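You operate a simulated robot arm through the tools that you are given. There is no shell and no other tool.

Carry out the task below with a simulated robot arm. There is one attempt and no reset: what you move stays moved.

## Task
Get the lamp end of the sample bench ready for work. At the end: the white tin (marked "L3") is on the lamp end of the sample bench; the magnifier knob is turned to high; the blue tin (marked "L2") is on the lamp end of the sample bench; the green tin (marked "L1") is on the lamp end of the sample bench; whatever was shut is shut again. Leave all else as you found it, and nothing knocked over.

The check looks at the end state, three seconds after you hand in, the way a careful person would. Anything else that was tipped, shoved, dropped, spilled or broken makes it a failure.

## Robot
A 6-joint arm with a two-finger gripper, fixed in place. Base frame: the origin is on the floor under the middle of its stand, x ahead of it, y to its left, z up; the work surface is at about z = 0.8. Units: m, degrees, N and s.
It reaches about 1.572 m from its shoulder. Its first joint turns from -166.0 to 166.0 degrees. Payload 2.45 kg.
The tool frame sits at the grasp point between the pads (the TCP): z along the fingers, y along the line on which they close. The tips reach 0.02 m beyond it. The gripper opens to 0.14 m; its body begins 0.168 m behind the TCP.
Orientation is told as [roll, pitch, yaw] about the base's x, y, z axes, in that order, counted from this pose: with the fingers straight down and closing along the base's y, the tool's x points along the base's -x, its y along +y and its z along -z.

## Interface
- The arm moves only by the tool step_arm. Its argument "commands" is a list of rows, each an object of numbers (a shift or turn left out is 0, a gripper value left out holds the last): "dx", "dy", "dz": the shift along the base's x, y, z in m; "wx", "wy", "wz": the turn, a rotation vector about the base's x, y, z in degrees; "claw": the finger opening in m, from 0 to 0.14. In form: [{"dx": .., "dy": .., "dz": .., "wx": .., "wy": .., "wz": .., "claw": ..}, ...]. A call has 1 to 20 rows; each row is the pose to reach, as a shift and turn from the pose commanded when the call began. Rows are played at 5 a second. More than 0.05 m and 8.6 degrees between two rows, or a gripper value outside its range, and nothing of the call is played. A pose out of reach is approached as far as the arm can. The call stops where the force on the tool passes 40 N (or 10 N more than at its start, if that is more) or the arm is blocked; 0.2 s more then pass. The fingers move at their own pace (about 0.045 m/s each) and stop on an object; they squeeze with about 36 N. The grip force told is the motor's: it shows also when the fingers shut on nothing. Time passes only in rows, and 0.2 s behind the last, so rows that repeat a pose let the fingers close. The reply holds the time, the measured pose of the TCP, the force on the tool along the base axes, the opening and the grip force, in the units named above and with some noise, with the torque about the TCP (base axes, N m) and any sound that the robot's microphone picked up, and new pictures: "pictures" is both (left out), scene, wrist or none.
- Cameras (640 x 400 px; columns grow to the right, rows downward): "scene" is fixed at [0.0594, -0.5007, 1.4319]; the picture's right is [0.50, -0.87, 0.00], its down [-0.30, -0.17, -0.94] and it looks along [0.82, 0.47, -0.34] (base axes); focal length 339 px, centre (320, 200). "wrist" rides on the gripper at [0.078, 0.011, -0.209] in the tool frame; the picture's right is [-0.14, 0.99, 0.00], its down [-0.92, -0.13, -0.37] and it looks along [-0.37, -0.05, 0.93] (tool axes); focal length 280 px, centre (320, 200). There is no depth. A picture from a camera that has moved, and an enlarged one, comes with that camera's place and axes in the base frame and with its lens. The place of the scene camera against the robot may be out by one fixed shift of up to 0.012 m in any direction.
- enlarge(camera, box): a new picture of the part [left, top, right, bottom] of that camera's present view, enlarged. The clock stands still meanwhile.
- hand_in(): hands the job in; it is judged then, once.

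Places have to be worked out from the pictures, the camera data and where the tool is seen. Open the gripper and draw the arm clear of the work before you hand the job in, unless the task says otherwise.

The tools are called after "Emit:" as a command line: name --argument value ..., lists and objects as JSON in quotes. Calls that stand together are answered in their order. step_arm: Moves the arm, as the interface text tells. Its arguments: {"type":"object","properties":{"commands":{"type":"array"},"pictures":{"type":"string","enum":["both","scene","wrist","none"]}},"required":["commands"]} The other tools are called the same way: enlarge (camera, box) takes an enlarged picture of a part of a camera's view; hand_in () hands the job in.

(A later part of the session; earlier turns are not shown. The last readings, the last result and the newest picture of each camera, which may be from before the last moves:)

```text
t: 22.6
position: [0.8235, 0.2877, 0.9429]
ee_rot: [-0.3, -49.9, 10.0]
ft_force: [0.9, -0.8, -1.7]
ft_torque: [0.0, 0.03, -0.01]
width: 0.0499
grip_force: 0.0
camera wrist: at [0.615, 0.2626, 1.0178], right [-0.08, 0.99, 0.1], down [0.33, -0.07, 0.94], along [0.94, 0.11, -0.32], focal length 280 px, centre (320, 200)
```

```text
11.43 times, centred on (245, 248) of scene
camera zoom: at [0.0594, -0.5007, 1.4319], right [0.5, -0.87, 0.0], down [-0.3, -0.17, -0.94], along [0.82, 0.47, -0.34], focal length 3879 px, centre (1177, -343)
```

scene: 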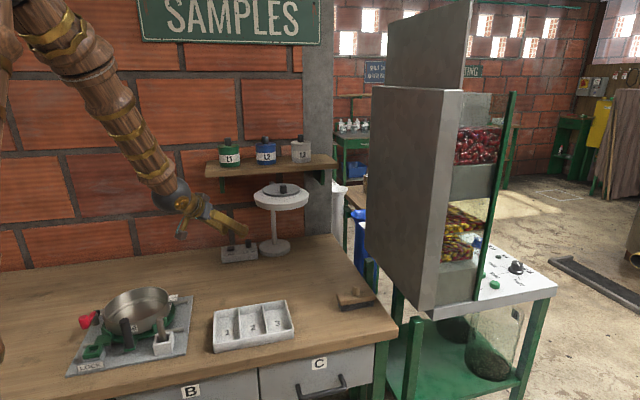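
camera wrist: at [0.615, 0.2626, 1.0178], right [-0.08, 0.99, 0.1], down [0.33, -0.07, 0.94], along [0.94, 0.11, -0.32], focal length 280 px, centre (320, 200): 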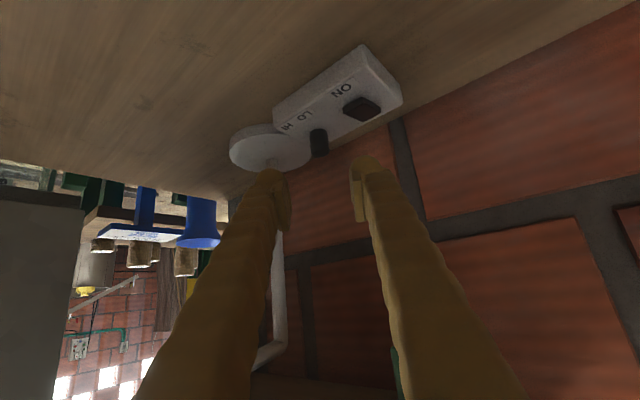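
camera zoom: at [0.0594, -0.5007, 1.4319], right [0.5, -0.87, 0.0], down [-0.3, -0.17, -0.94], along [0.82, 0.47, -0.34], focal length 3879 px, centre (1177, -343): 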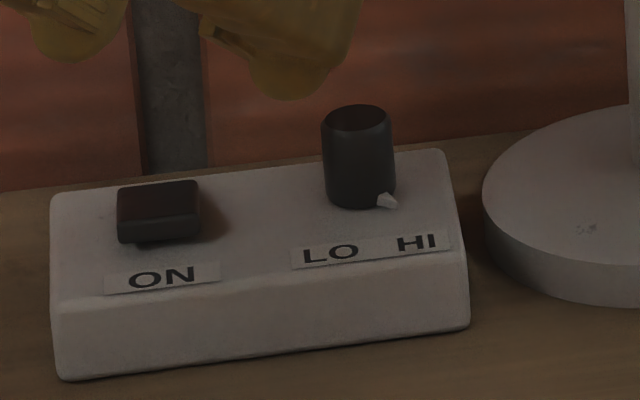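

The row spacing was slightly over 0.05 m, so nothing moved. I resend the retreat with smaller steps.

Emit:
step_arm --commands '[{"dx": -0.042, "dy": -0.01, "dz": 0.01}, {"dx": -0.084, "dy": -0.02, "dz": 0.025}, {"dx": -0.124, "dy": -0.035, "dz": 0.045}, {"dx": -0.156, "dy": -0.048, "dz": 0.07}, {"dx": -0.168, "dy": -0.056, "dz": 0.11}, {"dx": -0.17, "dy": -0.06, "dz": 0.155}, {"dx": -0.17, "dy": -0.06, "dz": 0.2}, {"dx": -0.17, "dy": -0.06, "dz": 0.245}, {"dx": -0.17, "dy": -0.06, "dz": 0.29}, {"dx": -0.17, "dy": -0.06, "dz": 0.335}, {"dx": -0.17, "dy": -0.06, "dz": 0.38}, {"dx": -0.17, "dy": -0.06, "dz": 0.425}, {"dx": -0.17, "dy": -0.06, "dz": 0.457}, {"dx": -0.17, "dy": -0.06, "dz": 0.457}]' --pictures "scene"

```text
t: 25.6
position: [0.6495, 0.2275, 1.3989]
ee_rot: [-0.4, -49.9, 10.1]
ft_force: [-0.2, 0.5, -0.6]
ft_torque: [-0.02, 0.0, 0.0]
width: 0.0502
grip_force: 0.1
```

scene: 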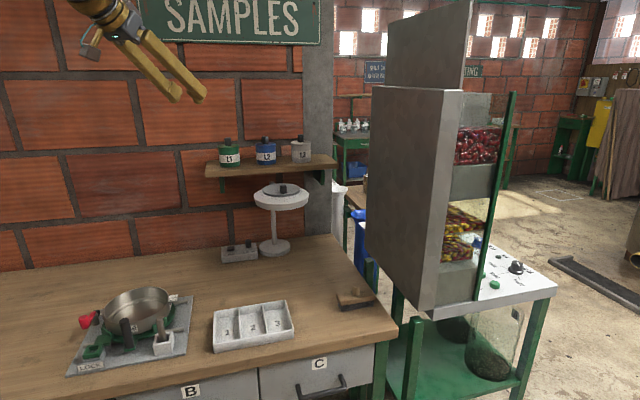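

All clear above. I undo the tilt, then yaw to 45° and re-tilt 40° toward the wall in sequence.

Emit:
step_arm --commands '[{"wx": -1.4, "wy": 8.1}, {"wx": -2.8, "wy": 16.2}, {"wx": -4.2, "wy": 24.3}, {"wx": -5.6, "wy": 32.4}, {"wx": -7.0, "wy": 40.5}, {"wx": -8.6, "wy": 48.5}, {"wx": -8.7, "wy": 49.2}, {"wx": -8.7, "wy": 49.2}]' --pictures "none"

Emit:
step_arm --commands '[{"dx": 0.0, "dy": -0.03, "wz": 8, "claw": 0.1}, {"dx": 0.0, "dy": -0.06, "wz": 16}, {"dx": 0.0, "dy": -0.09, "wz": 24}, {"dx": 0.0, "dy": -0.12, "wz": 32}, {"dx": 0.0, "dy": -0.15, "wz": 35}, {"dx": 0.0, "dy": -0.15, "wz": 35}]' --pictures "none"

```text
t: 27.4
position: [0.6516, 0.2253, 1.3995]
ee_rot: [-0.4, 0.0, 9.9]
ft_force: [0.4, -0.4, 0.7]
ft_torque: [-0.03, 0.03, -0.02]
width: 0.0502
grip_force: 0.1
```

```text
t: 28.8
position: [0.6518, 0.0753, 1.3985]
ee_rot: [-0.5, 0.1, 45.1]
ft_force: [-0.4, 0.7, -0.6]
ft_torque: [0.0, 0.05, 0.01]
width: 0.0999
grip_force: 0.0
```

Vertical at yaw 45° now. I tilt 40° toward the wall and take pictures to refine the tins' positions.

Emit:
step_arm --commands '[{"wx": 5.7, "wy": -5.7}, {"wx": 11.4, "wy": -11.4}, {"wx": 17.1, "wy": -17.1}, {"wx": 22.8, "wy": -22.8}, {"wx": 28.5, "wy": -28.3}, {"wx": 28.5, "wy": -28.3}]'

Emit:
enlarge --camera "wrist" --box '[160, 50, 480, 250]'

```text
t: 30.2
position: [0.6509, 0.0765, 1.3997]
ee_rot: [-0.3, -40.2, 45.0]
ft_force: [-0.2, 0.1, 0.9]
ft_torque: [-0.02, 0.01, 0.0]
width: 0.1
grip_force: 0.0
camera wrist: at [0.5068, -0.0524, 1.5087], right [-0.62, 0.78, 0.08], down [0.42, 0.24, 0.88], along [0.66, 0.58, -0.47], focal length 280 px, centre (320, 200)
```

scene: 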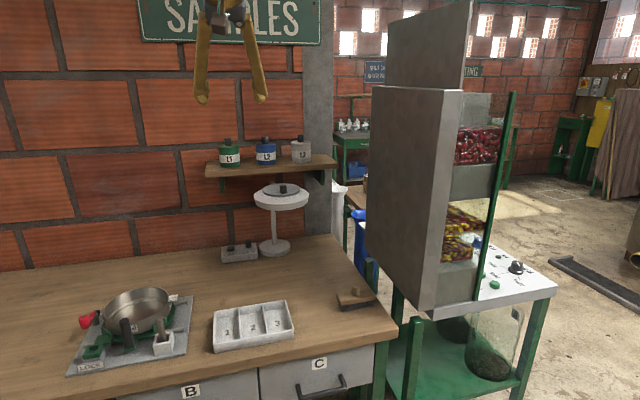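
wrist: 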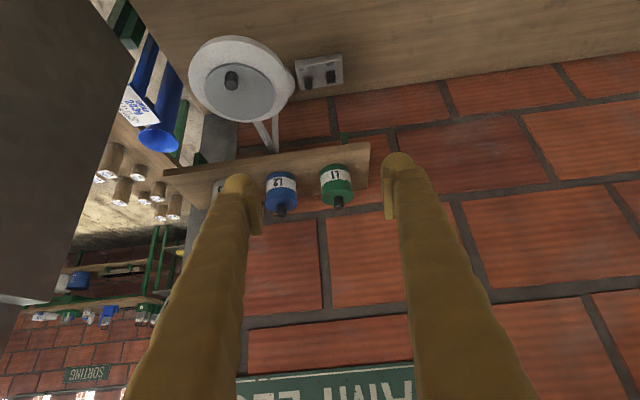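

```text
2.00 times, centred on (320, 150) of wrist
camera zoom: at [0.5068, -0.0524, 1.5087], right [-0.62, 0.78, 0.08], down [0.42, 0.24, 0.88], along [0.66, 0.58, -0.47], focal length 561 px, centre (320, 300)
```

zoom: 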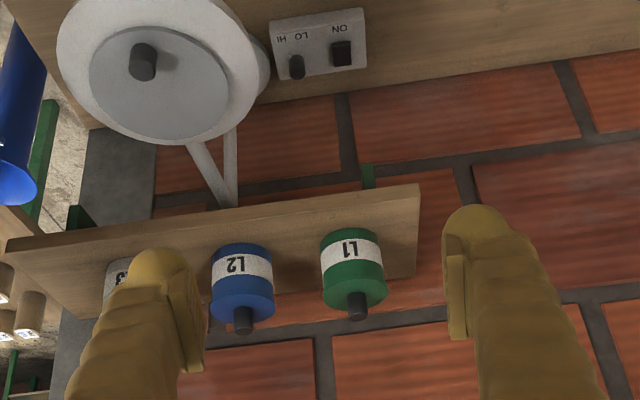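

From this view L1≈(0.88,0.335), L2≈(0.975,0.25), with L3 further right. I move across, high above the lamp, to line up in front of L3 for a closer look.

Emit:
step_arm --commands '[{"dx": 0.045, "dy": -0.011, "dz": -0.003}, {"dx": 0.09, "dy": -0.022, "dz": -0.006}, {"dx": 0.135, "dy": -0.033, "dz": -0.01}, {"dx": 0.18, "dy": -0.044, "dz": -0.013}, {"dx": 0.225, "dy": -0.055, "dz": -0.016}, {"dx": 0.268, "dy": -0.065, "dz": -0.02}, {"dx": 0.268, "dy": -0.065, "dz": -0.02}]'

Emit:
enlarge --camera "wrist" --box '[200, 80, 440, 240]'

Emit:
enlarge --camera "scene" --box '[190, 90, 350, 200]'

```text
t: 31.8
position: [0.9192, 0.0114, 1.3783]
ee_rot: [-0.3, -40.1, 45.0]
ft_force: [-0.3, -0.9, 0.1]
ft_torque: [0.0, -0.02, -0.01]
width: 0.1
grip_force: 0.0
camera wrist: at [0.7747, -0.1167, 1.4877], right [-0.62, 0.78, 0.08], down [0.42, 0.24, 0.88], along [0.66, 0.58, -0.48], focal length 280 px, centre (320, 200)
```

scene: 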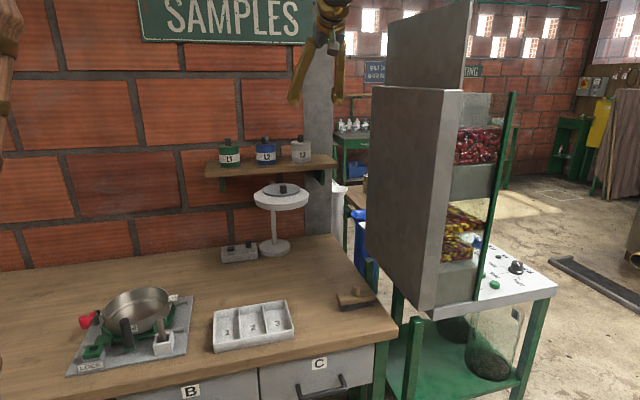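
wrist: 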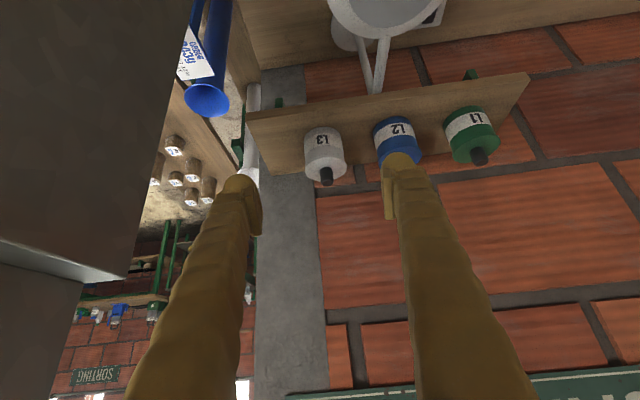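

```text
2.50 times, centred on (320, 160) of wrist
camera zoom: at [0.7747, -0.1167, 1.4877], right [-0.62, 0.78, 0.08], down [0.42, 0.24, 0.88], along [0.66, 0.58, -0.48], focal length 701 px, centre (320, 300)
```

zoom: 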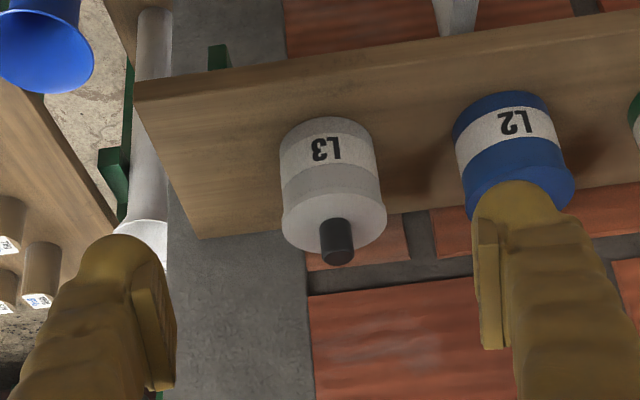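

```text
3.64 times, centred on (270, 145) of scene
camera zoom: at [0.0594, -0.5007, 1.4319], right [0.5, -0.87, 0.0], down [-0.3, -0.17, -0.94], along [0.82, 0.47, -0.34], focal length 1234 px, centre (502, 400)
```

zoom: 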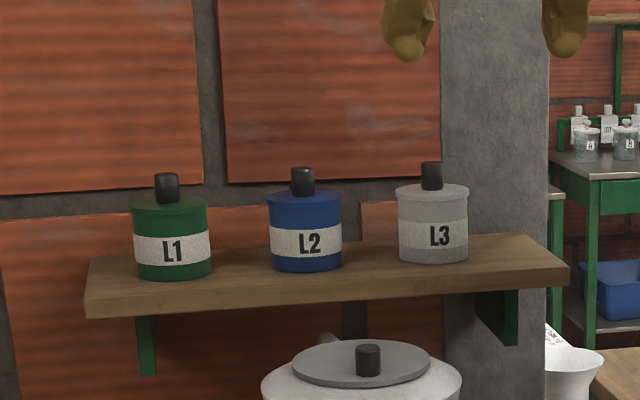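

L3's lid triangulates to about (1.055,0.155,1.221), shelf top z≈1.157, so its axis is at (along 0.636, depth 0.857) in the bench frame. I go to a pre-grasp 0.1 m short along the tool axis with the fingers at 0.09.

Emit:
step_arm --commands '[{"dx": 0.021, "dy": 0.023, "dz": -0.0284, "claw": 0.09}, {"dx": 0.042, "dy": 0.046, "dz": -0.0568}, {"dx": 0.063, "dy": 0.069, "dz": -0.0852}, {"dx": 0.0835, "dy": 0.0918, "dz": -0.1137}, {"dx": 0.0835, "dy": 0.0918, "dz": -0.1137}]'

Emit:
enlarge --camera "wrist" --box '[200, 80, 440, 240]'

Emit:
enlarge --camera "scene" --box '[230, 80, 370, 180]'

```text
t: 33.0
position: [1.0025, 0.1042, 1.2668]
ee_rot: [-0.4, -40.2, 45.0]
ft_force: [0.1, -0.5, -0.4]
ft_torque: [-0.01, 0.02, -0.04]
width: 0.0901
grip_force: 0.1
camera wrist: at [0.8576, -0.0252, 1.3757], right [-0.62, 0.78, 0.08], down [0.42, 0.24, 0.88], along [0.66, 0.58, -0.48], focal length 280 px, centre (320, 200)
```

scene: 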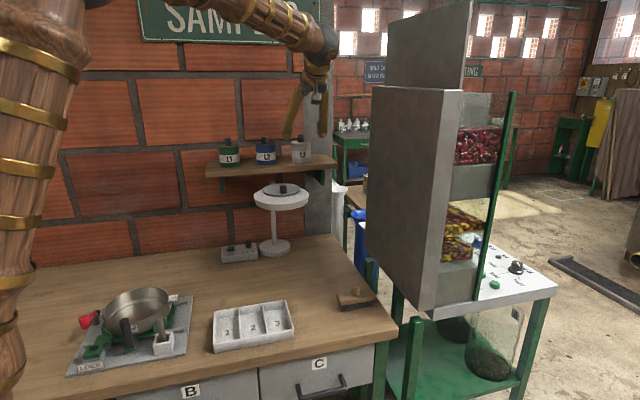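
wrist: 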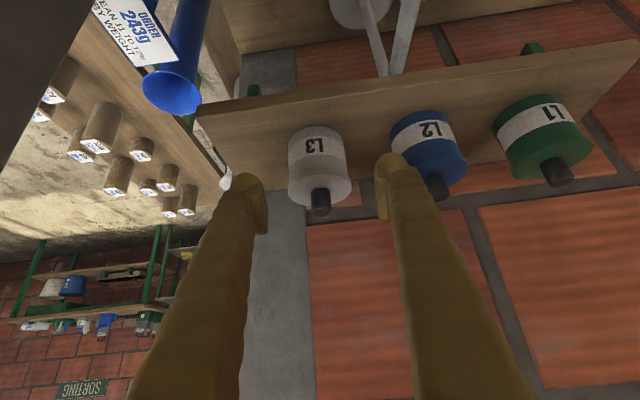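

```text
2.50 times, centred on (320, 160) of wrist
camera zoom: at [0.8576, -0.0252, 1.3757], right [-0.62, 0.78, 0.08], down [0.42, 0.24, 0.88], along [0.66, 0.58, -0.48], focal length 701 px, centre (320, 300)
```

zoom: 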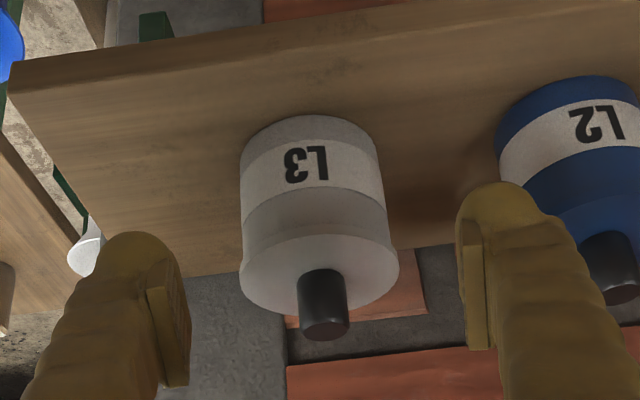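

```text
4.00 times, centred on (300, 130) of scene
camera zoom: at [0.0594, -0.5007, 1.4319], right [0.5, -0.87, 0.0], down [-0.3, -0.17, -0.94], along [0.82, 0.47, -0.34], focal length 1358 px, centre (400, 480)
```

zoom: 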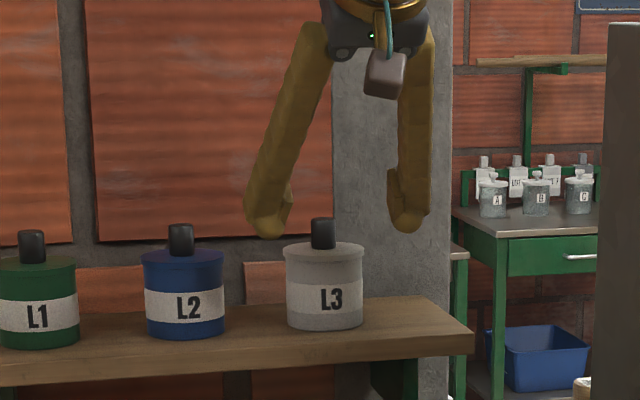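

The tin is centred between the fingers (axis at about along 0.637, depth ~0.857–0.865). I slide in along the tool axis with the force guarded.

Emit:
step_arm --commands '[{"dx": 0.0125, "dy": 0.0116, "dz": -0.02}, {"dx": 0.025, "dy": 0.0232, "dz": -0.04}, {"dx": 0.037, "dy": 0.035, "dz": -0.06}, {"dx": 0.049, "dy": 0.0464, "dz": -0.0788}, {"dx": 0.049, "dy": 0.0464, "dz": -0.0788}]'

Emit:
enlarge --camera "wrist" --box '[200, 80, 440, 240]'

Emit:
enlarge --camera "scene" --box '[230, 80, 370, 180]'

```text
t: 34.2
position: [1.0539, 0.1504, 1.1884]
ee_rot: [-0.2, -40.1, 45.0]
ft_force: [-0.3, -0.6, -1.0]
ft_torque: [0.01, 0.02, 0.0]
width: 0.0902
grip_force: 0.0
camera wrist: at [0.9082, 0.0218, 1.2978], right [-0.62, 0.78, 0.08], down [0.42, 0.24, 0.88], along [0.66, 0.58, -0.48], focal length 280 px, centre (320, 200)
```

scene: 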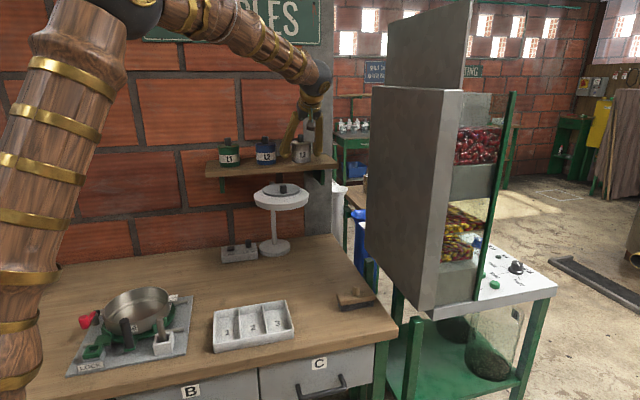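
wrist: 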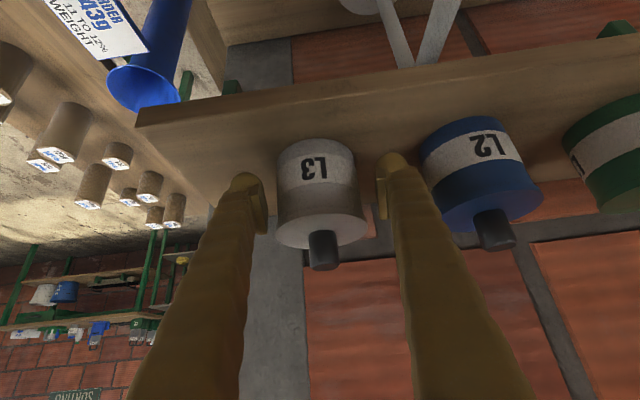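

```text
2.50 times, centred on (320, 160) of wrist
camera zoom: at [0.9082, 0.0218, 1.2978], right [-0.62, 0.78, 0.08], down [0.42, 0.24, 0.88], along [0.66, 0.58, -0.48], focal length 701 px, centre (320, 300)
```

zoom: 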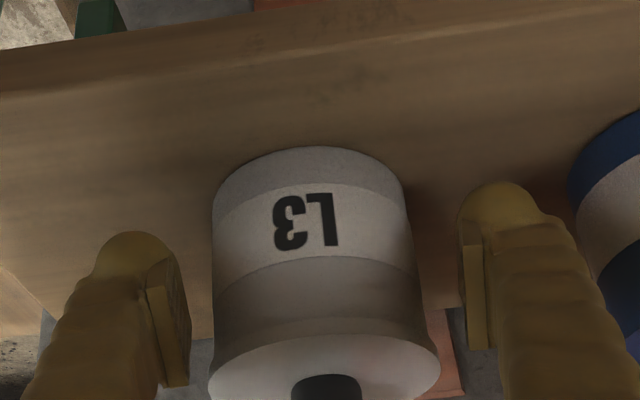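

```text
4.00 times, centred on (300, 130) of scene
camera zoom: at [0.0594, -0.5007, 1.4319], right [0.5, -0.87, 0.0], down [-0.3, -0.17, -0.94], along [0.82, 0.47, -0.34], focal length 1358 px, centre (400, 480)
```

zoom: 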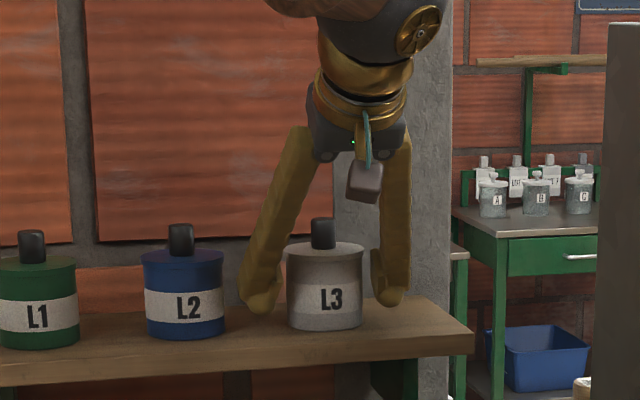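

The tin is between the fingers and the forces are nil. I fine-adjust 2 mm right, 5 mm back and 2.5 mm down so the pads bear on the body below the lid rim, then close.

Emit:
step_arm --commands '[{"dx": -0.0021, "dy": -0.0049, "dz": -0.0025}, {"dx": -0.0021, "dy": -0.0049, "dz": -0.0025, "claw": 0.0}, {"dx": -0.0021, "dy": -0.0049, "dz": -0.0025, "claw": 0.0}, {"dx": -0.0021, "dy": -0.0049, "dz": -0.0025, "claw": 0.0}, {"dx": -0.0021, "dy": -0.0049, "dz": -0.0025, "claw": 0.0}]'

Emit:
enlarge --camera "wrist" --box '[200, 80, 440, 240]'

Emit:
enlarge --camera "scene" --box '[230, 80, 370, 180]'

```text
t: 35.4
position: [1.05, 0.1453, 1.1862]
ee_rot: [-0.3, -40.1, 44.9]
ft_force: [-0.7, 0.9, 0.0]
ft_torque: [0.0, 0.05, -0.01]
width: 0.0669
grip_force: 36.4
heard: snap
camera wrist: at [0.9061, 0.0166, 1.2951], right [-0.62, 0.78, 0.08], down [0.42, 0.24, 0.88], along [0.66, 0.58, -0.48], focal length 280 px, centre (320, 200)
```

scene: 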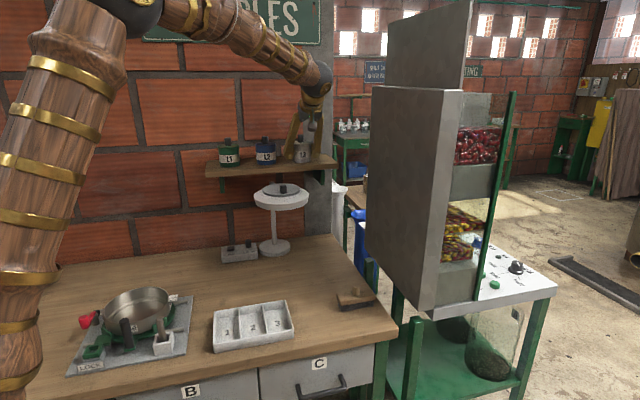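
wrist: 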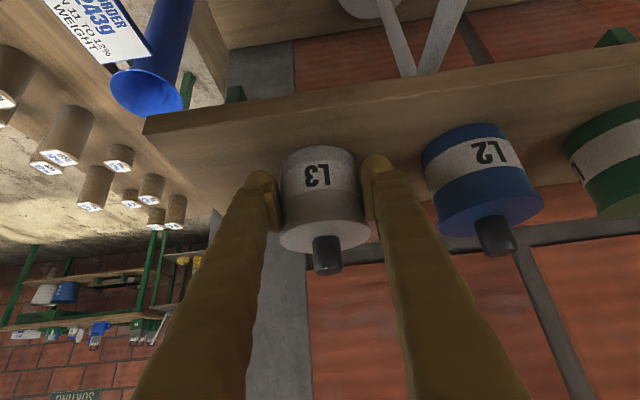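

```text
2.50 times, centred on (320, 160) of wrist
camera zoom: at [0.9061, 0.0166, 1.2951], right [-0.62, 0.78, 0.08], down [0.42, 0.24, 0.88], along [0.66, 0.58, -0.48], focal length 701 px, centre (320, 300)
```

zoom: 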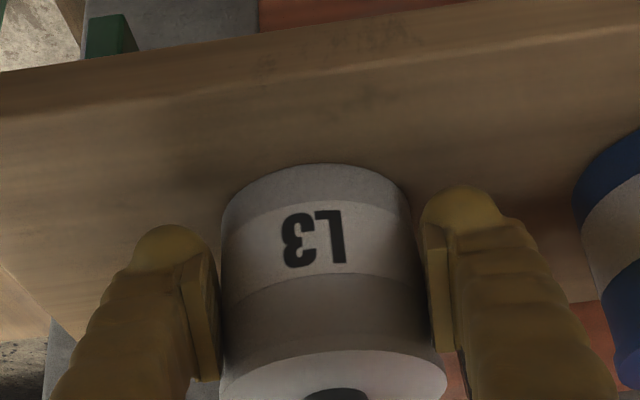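

```text
4.00 times, centred on (300, 130) of scene
camera zoom: at [0.0594, -0.5007, 1.4319], right [0.5, -0.87, 0.0], down [-0.3, -0.17, -0.94], along [0.82, 0.47, -0.34], focal length 1358 px, centre (400, 480)
```

zoom: 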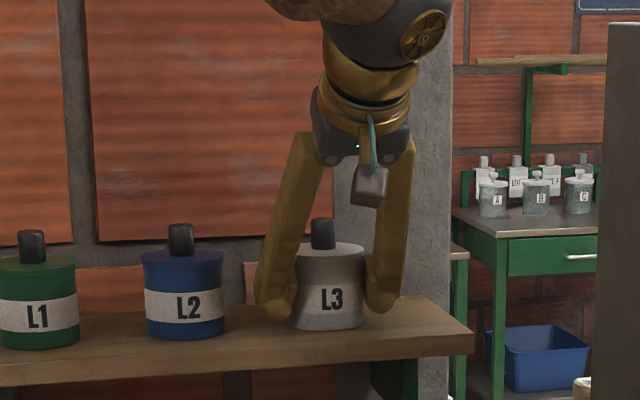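

I hold L3 with width 0.067, but the microphone heard a "snap". Before lifting I check the tin and the rest of the scene for anything changed.

Emit:
enlarge --camera "scene" --box '[270, 120, 340, 180]'

Emit:
enlarge --camera "scene" --box '[190, 170, 350, 270]'

Emit:
enlarge --camera "scene" --box '[50, 270, 400, 400]'

Emit:
enlarge --camera "wrist" --box '[260, 130, 380, 290]'

```text
6.67 times, centred on (305, 150) of scene
camera zoom: at [0.0594, -0.5007, 1.4319], right [0.5, -0.87, 0.0], down [-0.3, -0.17, -0.94], along [0.82, 0.47, -0.34], focal length 2263 px, centre (420, 533)
```

zoom: 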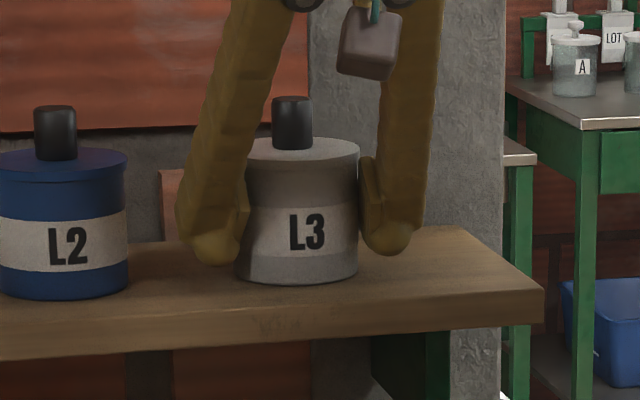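

```text
4.00 times, centred on (270, 220) of scene
camera zoom: at [0.0594, -0.5007, 1.4319], right [0.5, -0.87, 0.0], down [-0.3, -0.17, -0.94], along [0.82, 0.47, -0.34], focal length 1358 px, centre (520, 120)
```

zoom: 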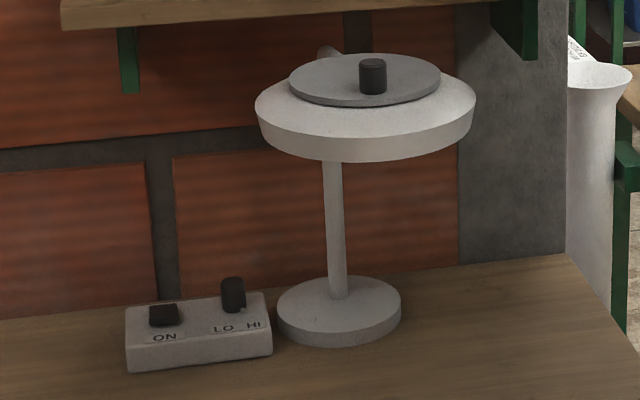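

```text
1.83 times, centred on (225, 335) of scene
camera zoom: at [0.0594, -0.5007, 1.4319], right [0.5, -0.87, 0.0], down [-0.3, -0.17, -0.94], along [0.82, 0.47, -0.34], focal length 621 px, centre (494, -47)
```

zoom: 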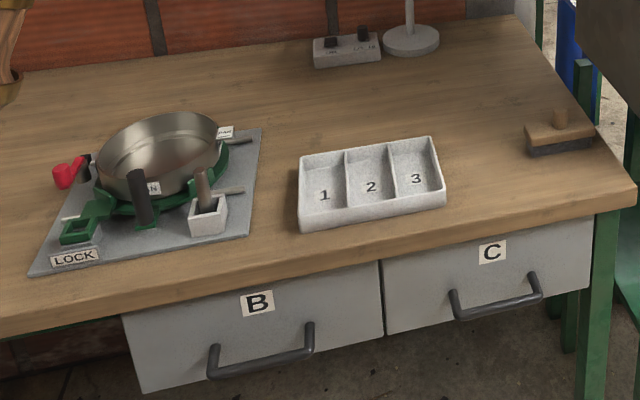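

```text
2.50 times, centred on (320, 210) of wrist
camera zoom: at [0.9061, 0.0166, 1.2951], right [-0.62, 0.78, 0.08], down [0.42, 0.24, 0.88], along [0.66, 0.58, -0.48], focal length 701 px, centre (320, 175)
```

zoom: 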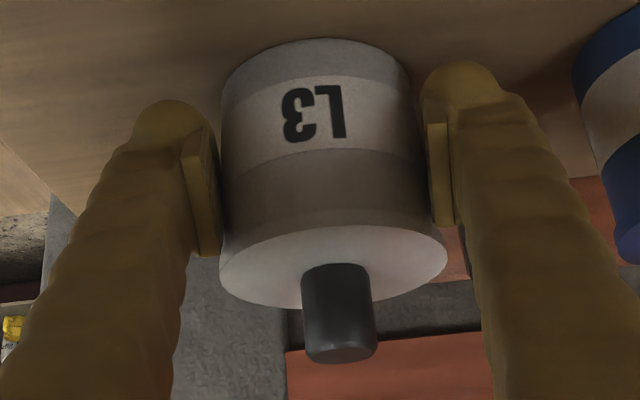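

Everything nearby looks unchanged. I also check the sign behind the forearm and the dispenser to see whether the arm touched anything.

Emit:
enlarge --camera "scene" --box '[0, 0, 350, 180]'

Emit:
enlarge --camera "scene" --box '[350, 0, 560, 400]'

Emit:
enlarge --camera "wrist" --box '[0, 0, 320, 380]'

```text
1.83 times, centred on (175, 90) of scene
camera zoom: at [0.0594, -0.5007, 1.4319], right [0.5, -0.87, 0.0], down [-0.3, -0.17, -0.94], along [0.82, 0.47, -0.34], focal length 621 px, centre (585, 401)
```

zoom: 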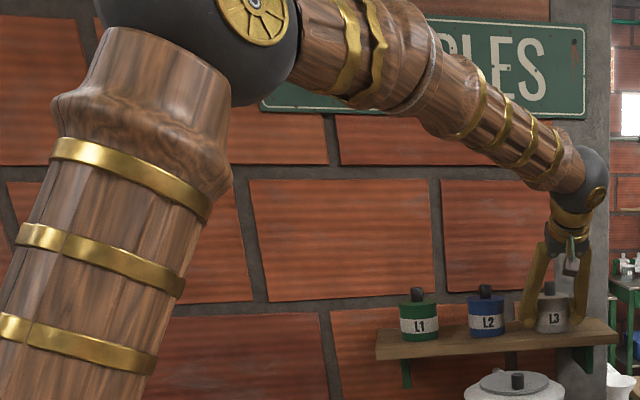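

```text
1.00 times, centred on (455, 200) of scene (not enlarged: the box is as wide or as high as the picture)
camera zoom: at [0.0594, -0.5007, 1.4319], right [0.5, -0.87, 0.0], down [-0.3, -0.17, -0.94], along [0.82, 0.47, -0.34], focal length 339 px, centre (185, 200)
```

zoom: 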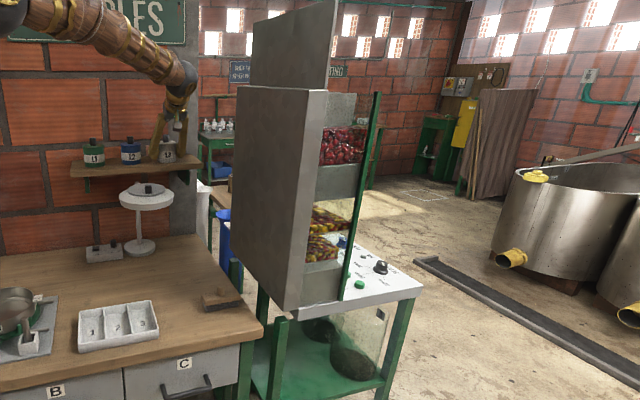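

```text
1.05 times, centred on (160, 190) of wrist (not enlarged: the box is as wide or as high as the picture)
camera zoom: at [0.9061, 0.0166, 1.2951], right [-0.62, 0.78, 0.08], down [0.42, 0.24, 0.88], along [0.66, 0.58, -0.48], focal length 295 px, centre (488, 210)
```

zoom: 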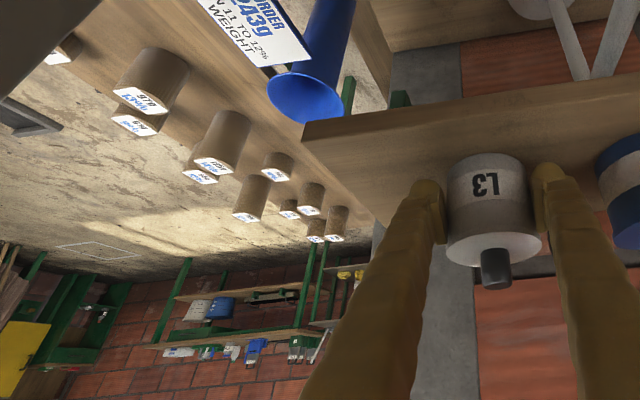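

Nothing visible moved or broke; the tin looks intact. I lift slowly by 2 cm and check the load and the lid.

Emit:
step_arm --commands '[{"dz": 0.005, "claw": 0.0}, {"dz": 0.012, "claw": 0.0}, {"dz": 0.02, "claw": 0.0}, {"dz": 0.02, "claw": 0.0}]'

Emit:
enlarge --camera "scene" --box '[270, 120, 340, 180]'

Emit:
enlarge --camera "wrist" --box '[260, 100, 400, 290]'

```text
t: 36.4
position: [1.0513, 0.1461, 1.2046]
ee_rot: [-0.4, -40.1, 45.0]
ft_force: [-0.1, 0.2, -1.4]
ft_torque: [-0.03, -0.01, -0.01]
width: 0.0667
grip_force: 36.0
camera wrist: at [0.9055, 0.0169, 1.3142], right [-0.62, 0.78, 0.08], down [0.42, 0.24, 0.88], along [0.66, 0.58, -0.48], focal length 280 px, centre (320, 200)
```

scene: 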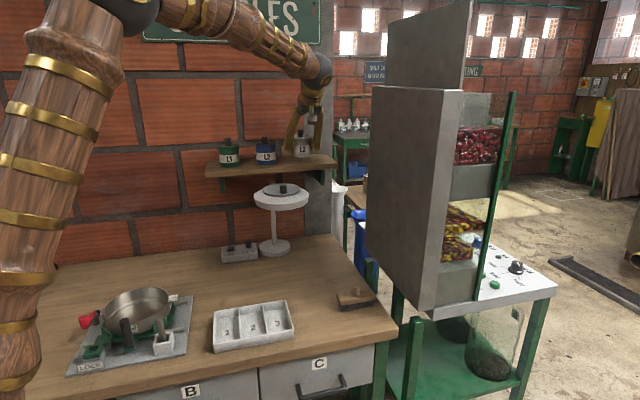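
wrist: 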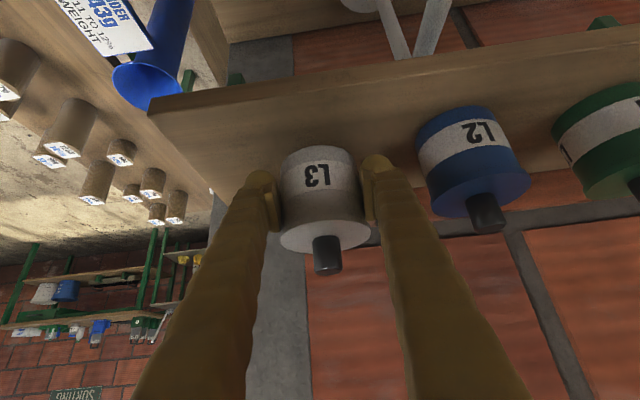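

```text
6.67 times, centred on (305, 150) of scene
camera zoom: at [0.0594, -0.5007, 1.4319], right [0.5, -0.87, 0.0], down [-0.3, -0.17, -0.94], along [0.82, 0.47, -0.34], focal length 2263 px, centre (420, 533)
```

zoom: 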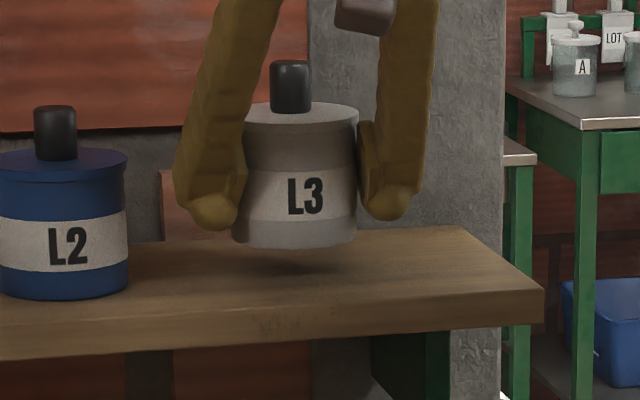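

```text
2.11 times, centred on (330, 195) of wrist
camera zoom: at [0.9055, 0.0169, 1.3142], right [-0.62, 0.78, 0.08], down [0.42, 0.24, 0.88], along [0.66, 0.58, -0.48], focal length 590 px, centre (299, 210)
```

zoom: 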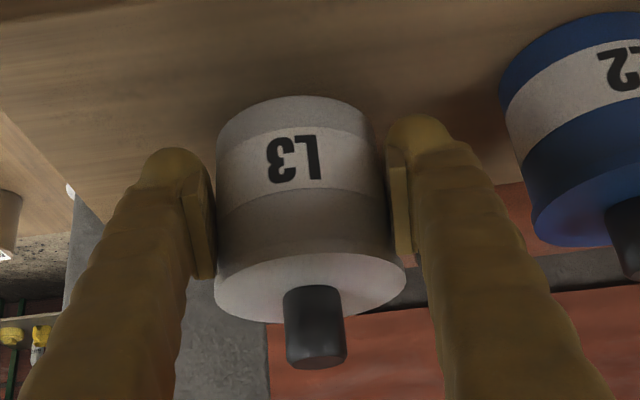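

L3 lifted cleanly with its lid on, about 1.4 N. I raise it a bit more and carry it back off the shelf to above the open bench spot right of the lamp head (along 0.715, depth 0.68).

Emit:
step_arm --commands '[{"dz": 0.025, "claw": 0.0}, {"dz": 0.05}, {"dx": -0.015, "dy": -0.04, "dz": 0.05}, {"dx": -0.03, "dy": -0.08, "dz": 0.05}, {"dx": -0.045, "dy": -0.12, "dz": 0.05}, {"dx": -0.06, "dy": -0.16, "dz": 0.05}, {"dx": -0.0649, "dy": -0.1708, "dz": 0.05}, {"dx": -0.0649, "dy": -0.1708, "dz": 0.05}]'

```text
t: 38.2
position: [0.9845, -0.0256, 1.252]
ee_rot: [-0.3, -40.1, 45.0]
ft_force: [-1.3, -0.3, -1.3]
ft_torque: [-0.01, 0.0, 0.0]
width: 0.0665
grip_force: 36.2
heard: snap
camera wrist: at [0.8402, -0.1542, 1.3627], right [-0.62, 0.78, 0.08], down [0.42, 0.24, 0.88], along [0.66, 0.58, -0.48], focal length 280 px, centre (320, 200)
```

scene: 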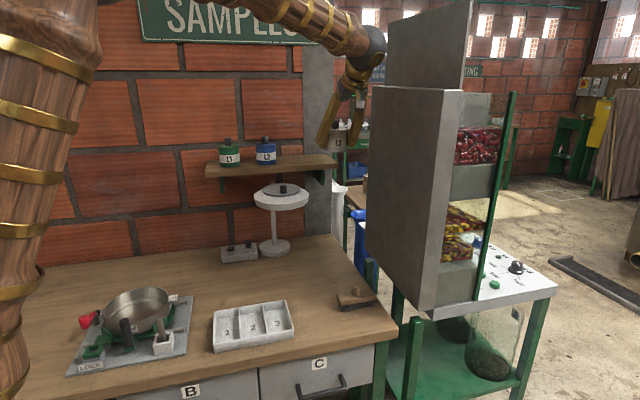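
wrist: 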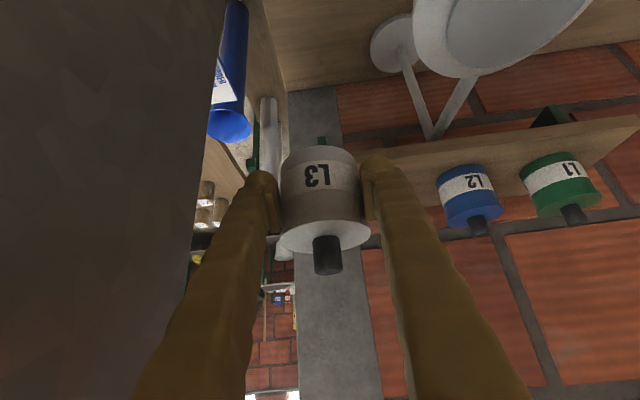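

Another "snap" sound came while carrying with nothing touching, so it seems to be ambient. The tin hangs upright; clearances are ~6 cm to the dispenser and ~3–5 cm to the lamp head, so I descend straight down to z≈0.95 and check.

Emit:
step_arm --commands '[{"dz": -0.045}, {"dz": -0.09}, {"dz": -0.135}, {"dz": -0.18}, {"dz": -0.225}, {"dz": -0.27}, {"dz": -0.3}, {"dz": -0.3}]'

Emit:
enlarge --camera "scene" --box '[220, 150, 420, 320]'

```text
t: 40.0
position: [0.9863, -0.025, 0.9518]
ee_rot: [-0.5, -40.1, 45.0]
ft_force: [0.7, 0.1, -2.4]
ft_torque: [-0.01, 0.02, -0.01]
width: 0.0667
grip_force: 36.2
camera wrist: at [0.841, -0.1546, 1.0624], right [-0.62, 0.78, 0.08], down [0.42, 0.24, 0.88], along [0.66, 0.58, -0.48], focal length 280 px, centre (320, 200)
```

scene: 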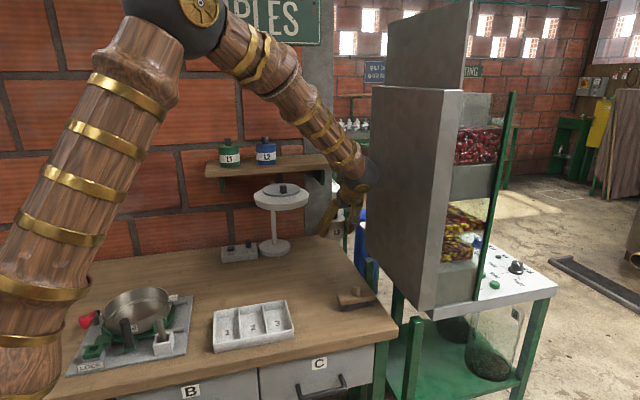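
wrist: 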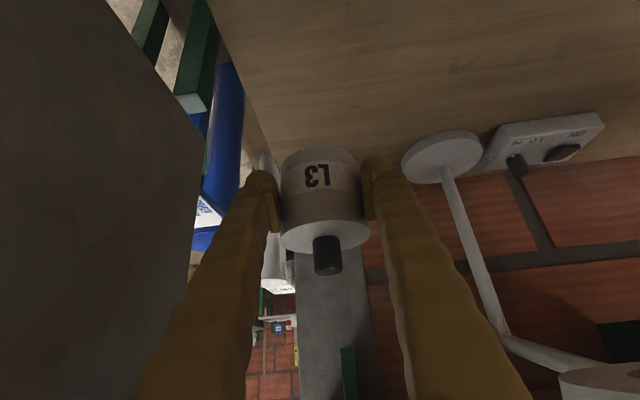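

```text
2.35 times, centred on (320, 235) of scene
camera zoom: at [0.0594, -0.5007, 1.4319], right [0.5, -0.87, 0.0], down [-0.3, -0.17, -0.94], along [0.82, 0.47, -0.34], focal length 799 px, centre (320, 118)
```

zoom: 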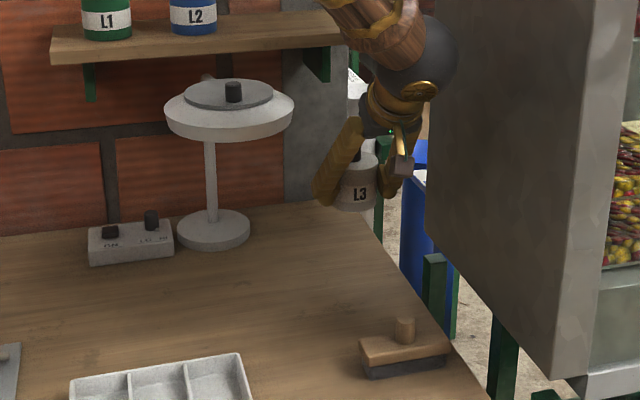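

Still clear on both sides and upright. I continue down to z≈0.842, just above expected contact.

Emit:
step_arm --commands '[{"dz": -0.04}, {"dz": -0.075}, {"dz": -0.1}, {"dz": -0.11}, {"dz": -0.11}]'

Emit:
enlarge --camera "scene" --box '[260, 180, 400, 310]'

Emit:
enlarge --camera "wrist" --box '[200, 80, 440, 240]'

```text
t: 41.2
position: [0.9858, -0.0248, 0.8435]
ee_rot: [-0.3, -40.0, 44.9]
ft_force: [-0.3, 0.3, -1.7]
ft_torque: [-0.04, 0.03, -0.02]
width: 0.0666
grip_force: 35.8
camera wrist: at [0.8411, -0.1547, 0.953], right [-0.62, 0.78, 0.08], down [0.42, 0.24, 0.88], along [0.66, 0.58, -0.48], focal length 280 px, centre (320, 200)
```

scene: 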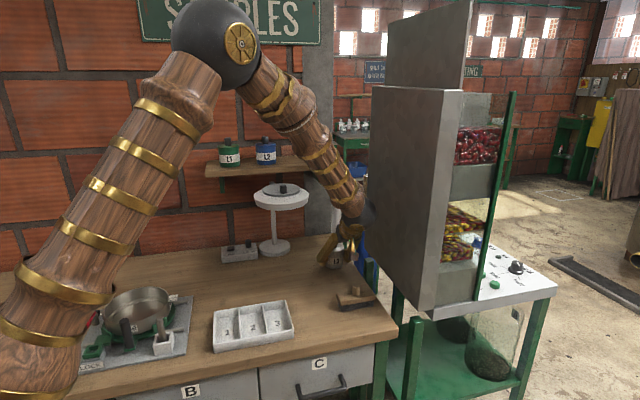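
wrist: 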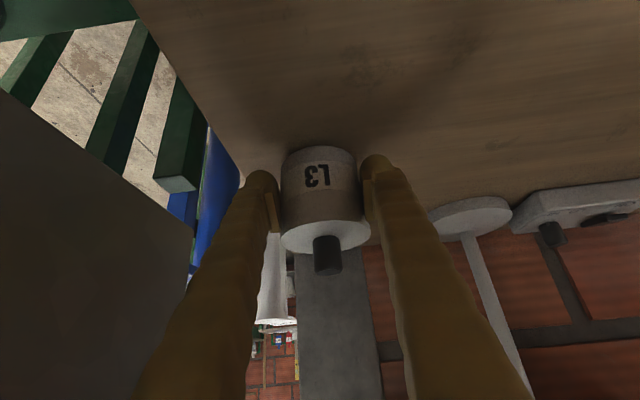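

```text
3.08 times, centred on (330, 245) of scene
camera zoom: at [0.0594, -0.5007, 1.4319], right [0.5, -0.87, 0.0], down [-0.3, -0.17, -0.94], along [0.82, 0.47, -0.34], focal length 1044 px, centre (289, 62)
```

zoom: 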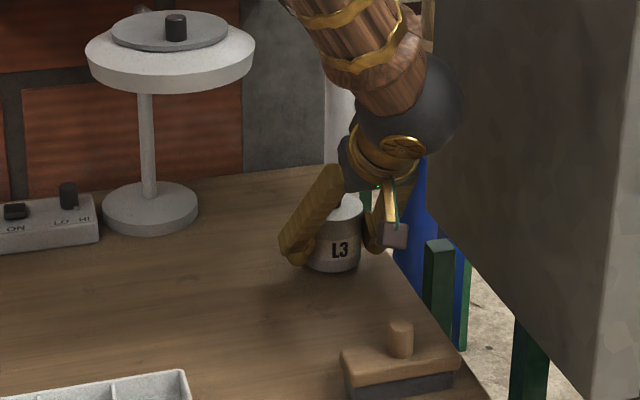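

```text
2.50 times, centred on (320, 160) of wrist
camera zoom: at [0.8411, -0.1547, 0.953], right [-0.62, 0.78, 0.08], down [0.42, 0.24, 0.88], along [0.66, 0.58, -0.48], focal length 701 px, centre (320, 300)
```

zoom: 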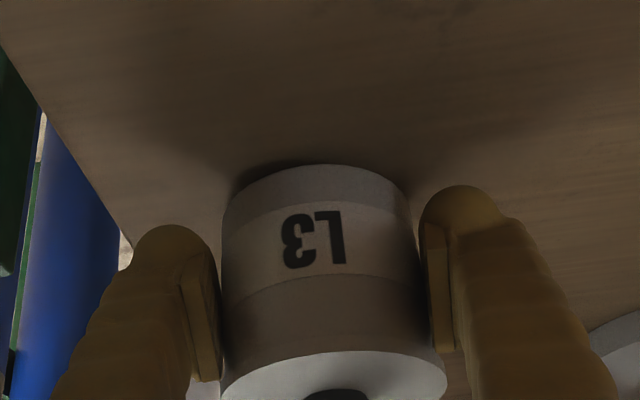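

The tin is ~1 cm above the bench with 4 cm margin to the bench end. I lower in 2–3 mm steps to find contact.

Emit:
step_arm --commands '[{"dz": -0.003}, {"dz": -0.006}, {"dz": -0.009}, {"dz": -0.009}]' --pictures "none"

```text
t: 42.2
position: [0.9868, -0.0256, 0.8359]
ee_rot: [-0.2, -40.1, 45.1]
ft_force: [0.4, 1.1, 2.8]
ft_torque: [0.02, 0.13, 0.03]
width: 0.0667
grip_force: 36.0
```

Force changed from -1.7 to +2.8 N, so the base has just touched. One more millimetre to seat it.

Emit:
step_arm --commands '[{"dz": -0.001}, {"dz": -0.001}]' --pictures "scene"

Emit:
enlarge --camera "scene" --box '[300, 210, 380, 280]'

Emit:
enlarge --camera "wrist" --box '[200, 80, 440, 240]'

```text
t: 42.8
position: [0.9864, -0.0262, 0.8358]
ee_rot: [-0.4, -40.1, 45.0]
ft_force: [-0.9, 5.8, 20.5]
ft_torque: [0.36, 0.08, 0.02]
width: 0.0669
grip_force: 36.1
```

scene: 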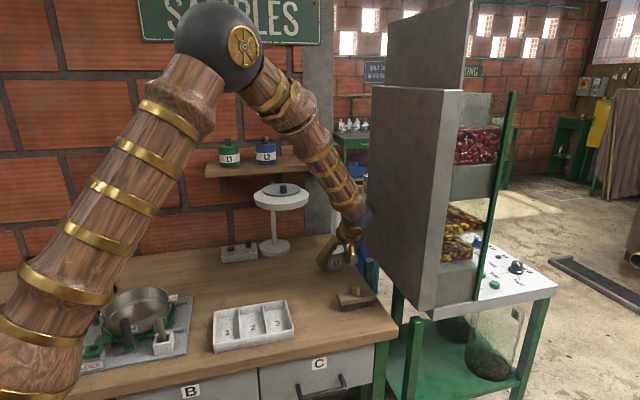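

```text
5.71 times, centred on (340, 245) of scene
camera zoom: at [0.0594, -0.5007, 1.4319], right [0.5, -0.87, 0.0], down [-0.3, -0.17, -0.94], along [0.82, 0.47, -0.34], focal length 1939 px, centre (206, -57)
```

zoom: 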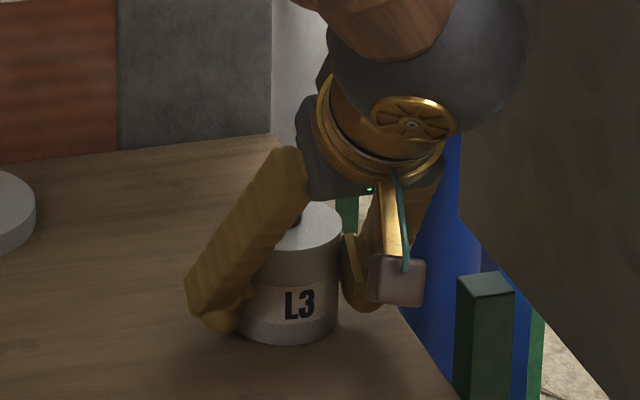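

```text
2.50 times, centred on (320, 160) of wrist
camera zoom: at [0.8408, -0.1547, 0.9447], right [-0.62, 0.78, 0.08], down [0.42, 0.24, 0.88], along [0.66, 0.58, -0.47], focal length 701 px, centre (320, 300)
```

zoom: 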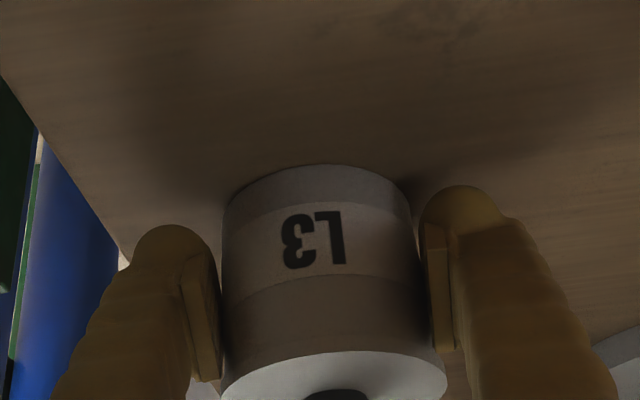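

Firmly seated (20 N). I ease up 0.8 mm, open the fingers to 0.09, and back out along the tool axis.

Emit:
step_arm --commands '[{"dz": 0.0008, "claw": 0.0}, {"dz": 0.0008, "claw": 0.07}, {"dz": 0.0008, "claw": 0.09}, {"dz": 0.0008, "claw": 0.09}, {"dz": 0.0008, "claw": 0.09}]' --pictures "wrist"

```text
t: 44.0
position: [0.9839, -0.0266, 0.8354]
ee_rot: [-0.3, -40.1, 45.0]
ft_force: [0.3, 0.0, 0.3]
ft_torque: [-0.01, 0.01, -0.02]
width: 0.0899
grip_force: 0.0
camera wrist: at [0.8403, -0.1549, 0.9442], right [-0.62, 0.78, 0.08], down [0.42, 0.24, 0.88], along [0.66, 0.58, -0.48], focal length 280 px, centre (320, 200)
```

wrist: 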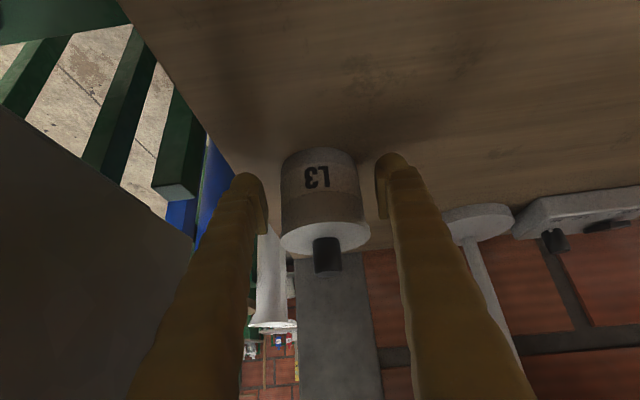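

Released, tin standing upright. I back out along the tool axis and away from the lamp before rising.

Emit:
step_arm --commands '[{"dx": -0.018, "dy": -0.018, "dz": 0.0306}, {"dx": -0.036, "dy": -0.036, "dz": 0.0613}, {"dx": -0.0545, "dy": -0.0545, "dz": 0.092}, {"dx": -0.077, "dy": -0.077, "dz": 0.12}, {"dx": -0.098, "dy": -0.098, "dz": 0.15}, {"dx": -0.115, "dy": -0.115, "dz": 0.19}, {"dx": -0.12, "dy": -0.12, "dz": 0.235}, {"dx": -0.12, "dy": -0.12, "dz": 0.28}, {"dx": -0.12, "dy": -0.12, "dz": 0.325}, {"dx": -0.12, "dy": -0.12, "dz": 0.37}, {"dx": -0.12, "dy": -0.12, "dz": 0.415}, {"dx": -0.12, "dy": -0.12, "dz": 0.45}, {"dx": -0.12, "dy": -0.12, "dz": 0.45}]'

Emit:
enlarge --camera "scene" --box '[220, 180, 400, 320]'

```text
t: 46.8
position: [0.8653, -0.1457, 1.287]
ee_rot: [-0.3, -40.1, 45.0]
ft_force: [-0.3, 0.6, -1.0]
ft_torque: [0.01, 0.02, 0.0]
width: 0.0902
grip_force: 0.1
camera wrist: at [0.7218, -0.2755, 1.3952], right [-0.62, 0.78, 0.08], down [0.42, 0.24, 0.88], along [0.66, 0.58, -0.48], focal length 280 px, centre (320, 200)
```

scene: 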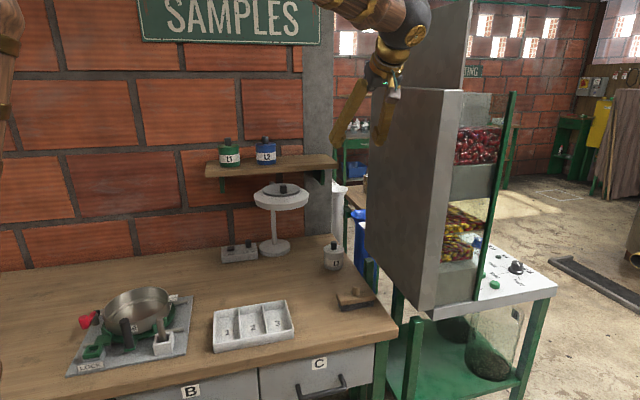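
wrist: 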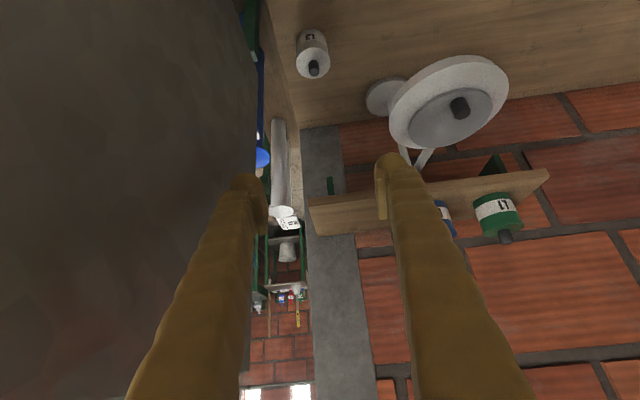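

```text
2.86 times, centred on (310, 250) of scene
camera zoom: at [0.0594, -0.5007, 1.4319], right [0.5, -0.87, 0.0], down [-0.3, -0.17, -0.94], along [0.82, 0.47, -0.34], focal length 970 px, centre (349, 57)
```

zoom: 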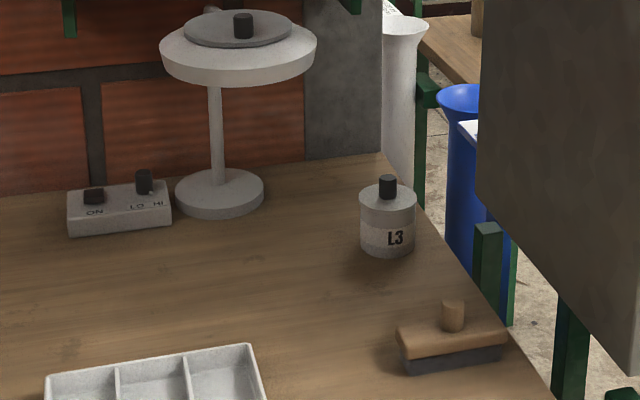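

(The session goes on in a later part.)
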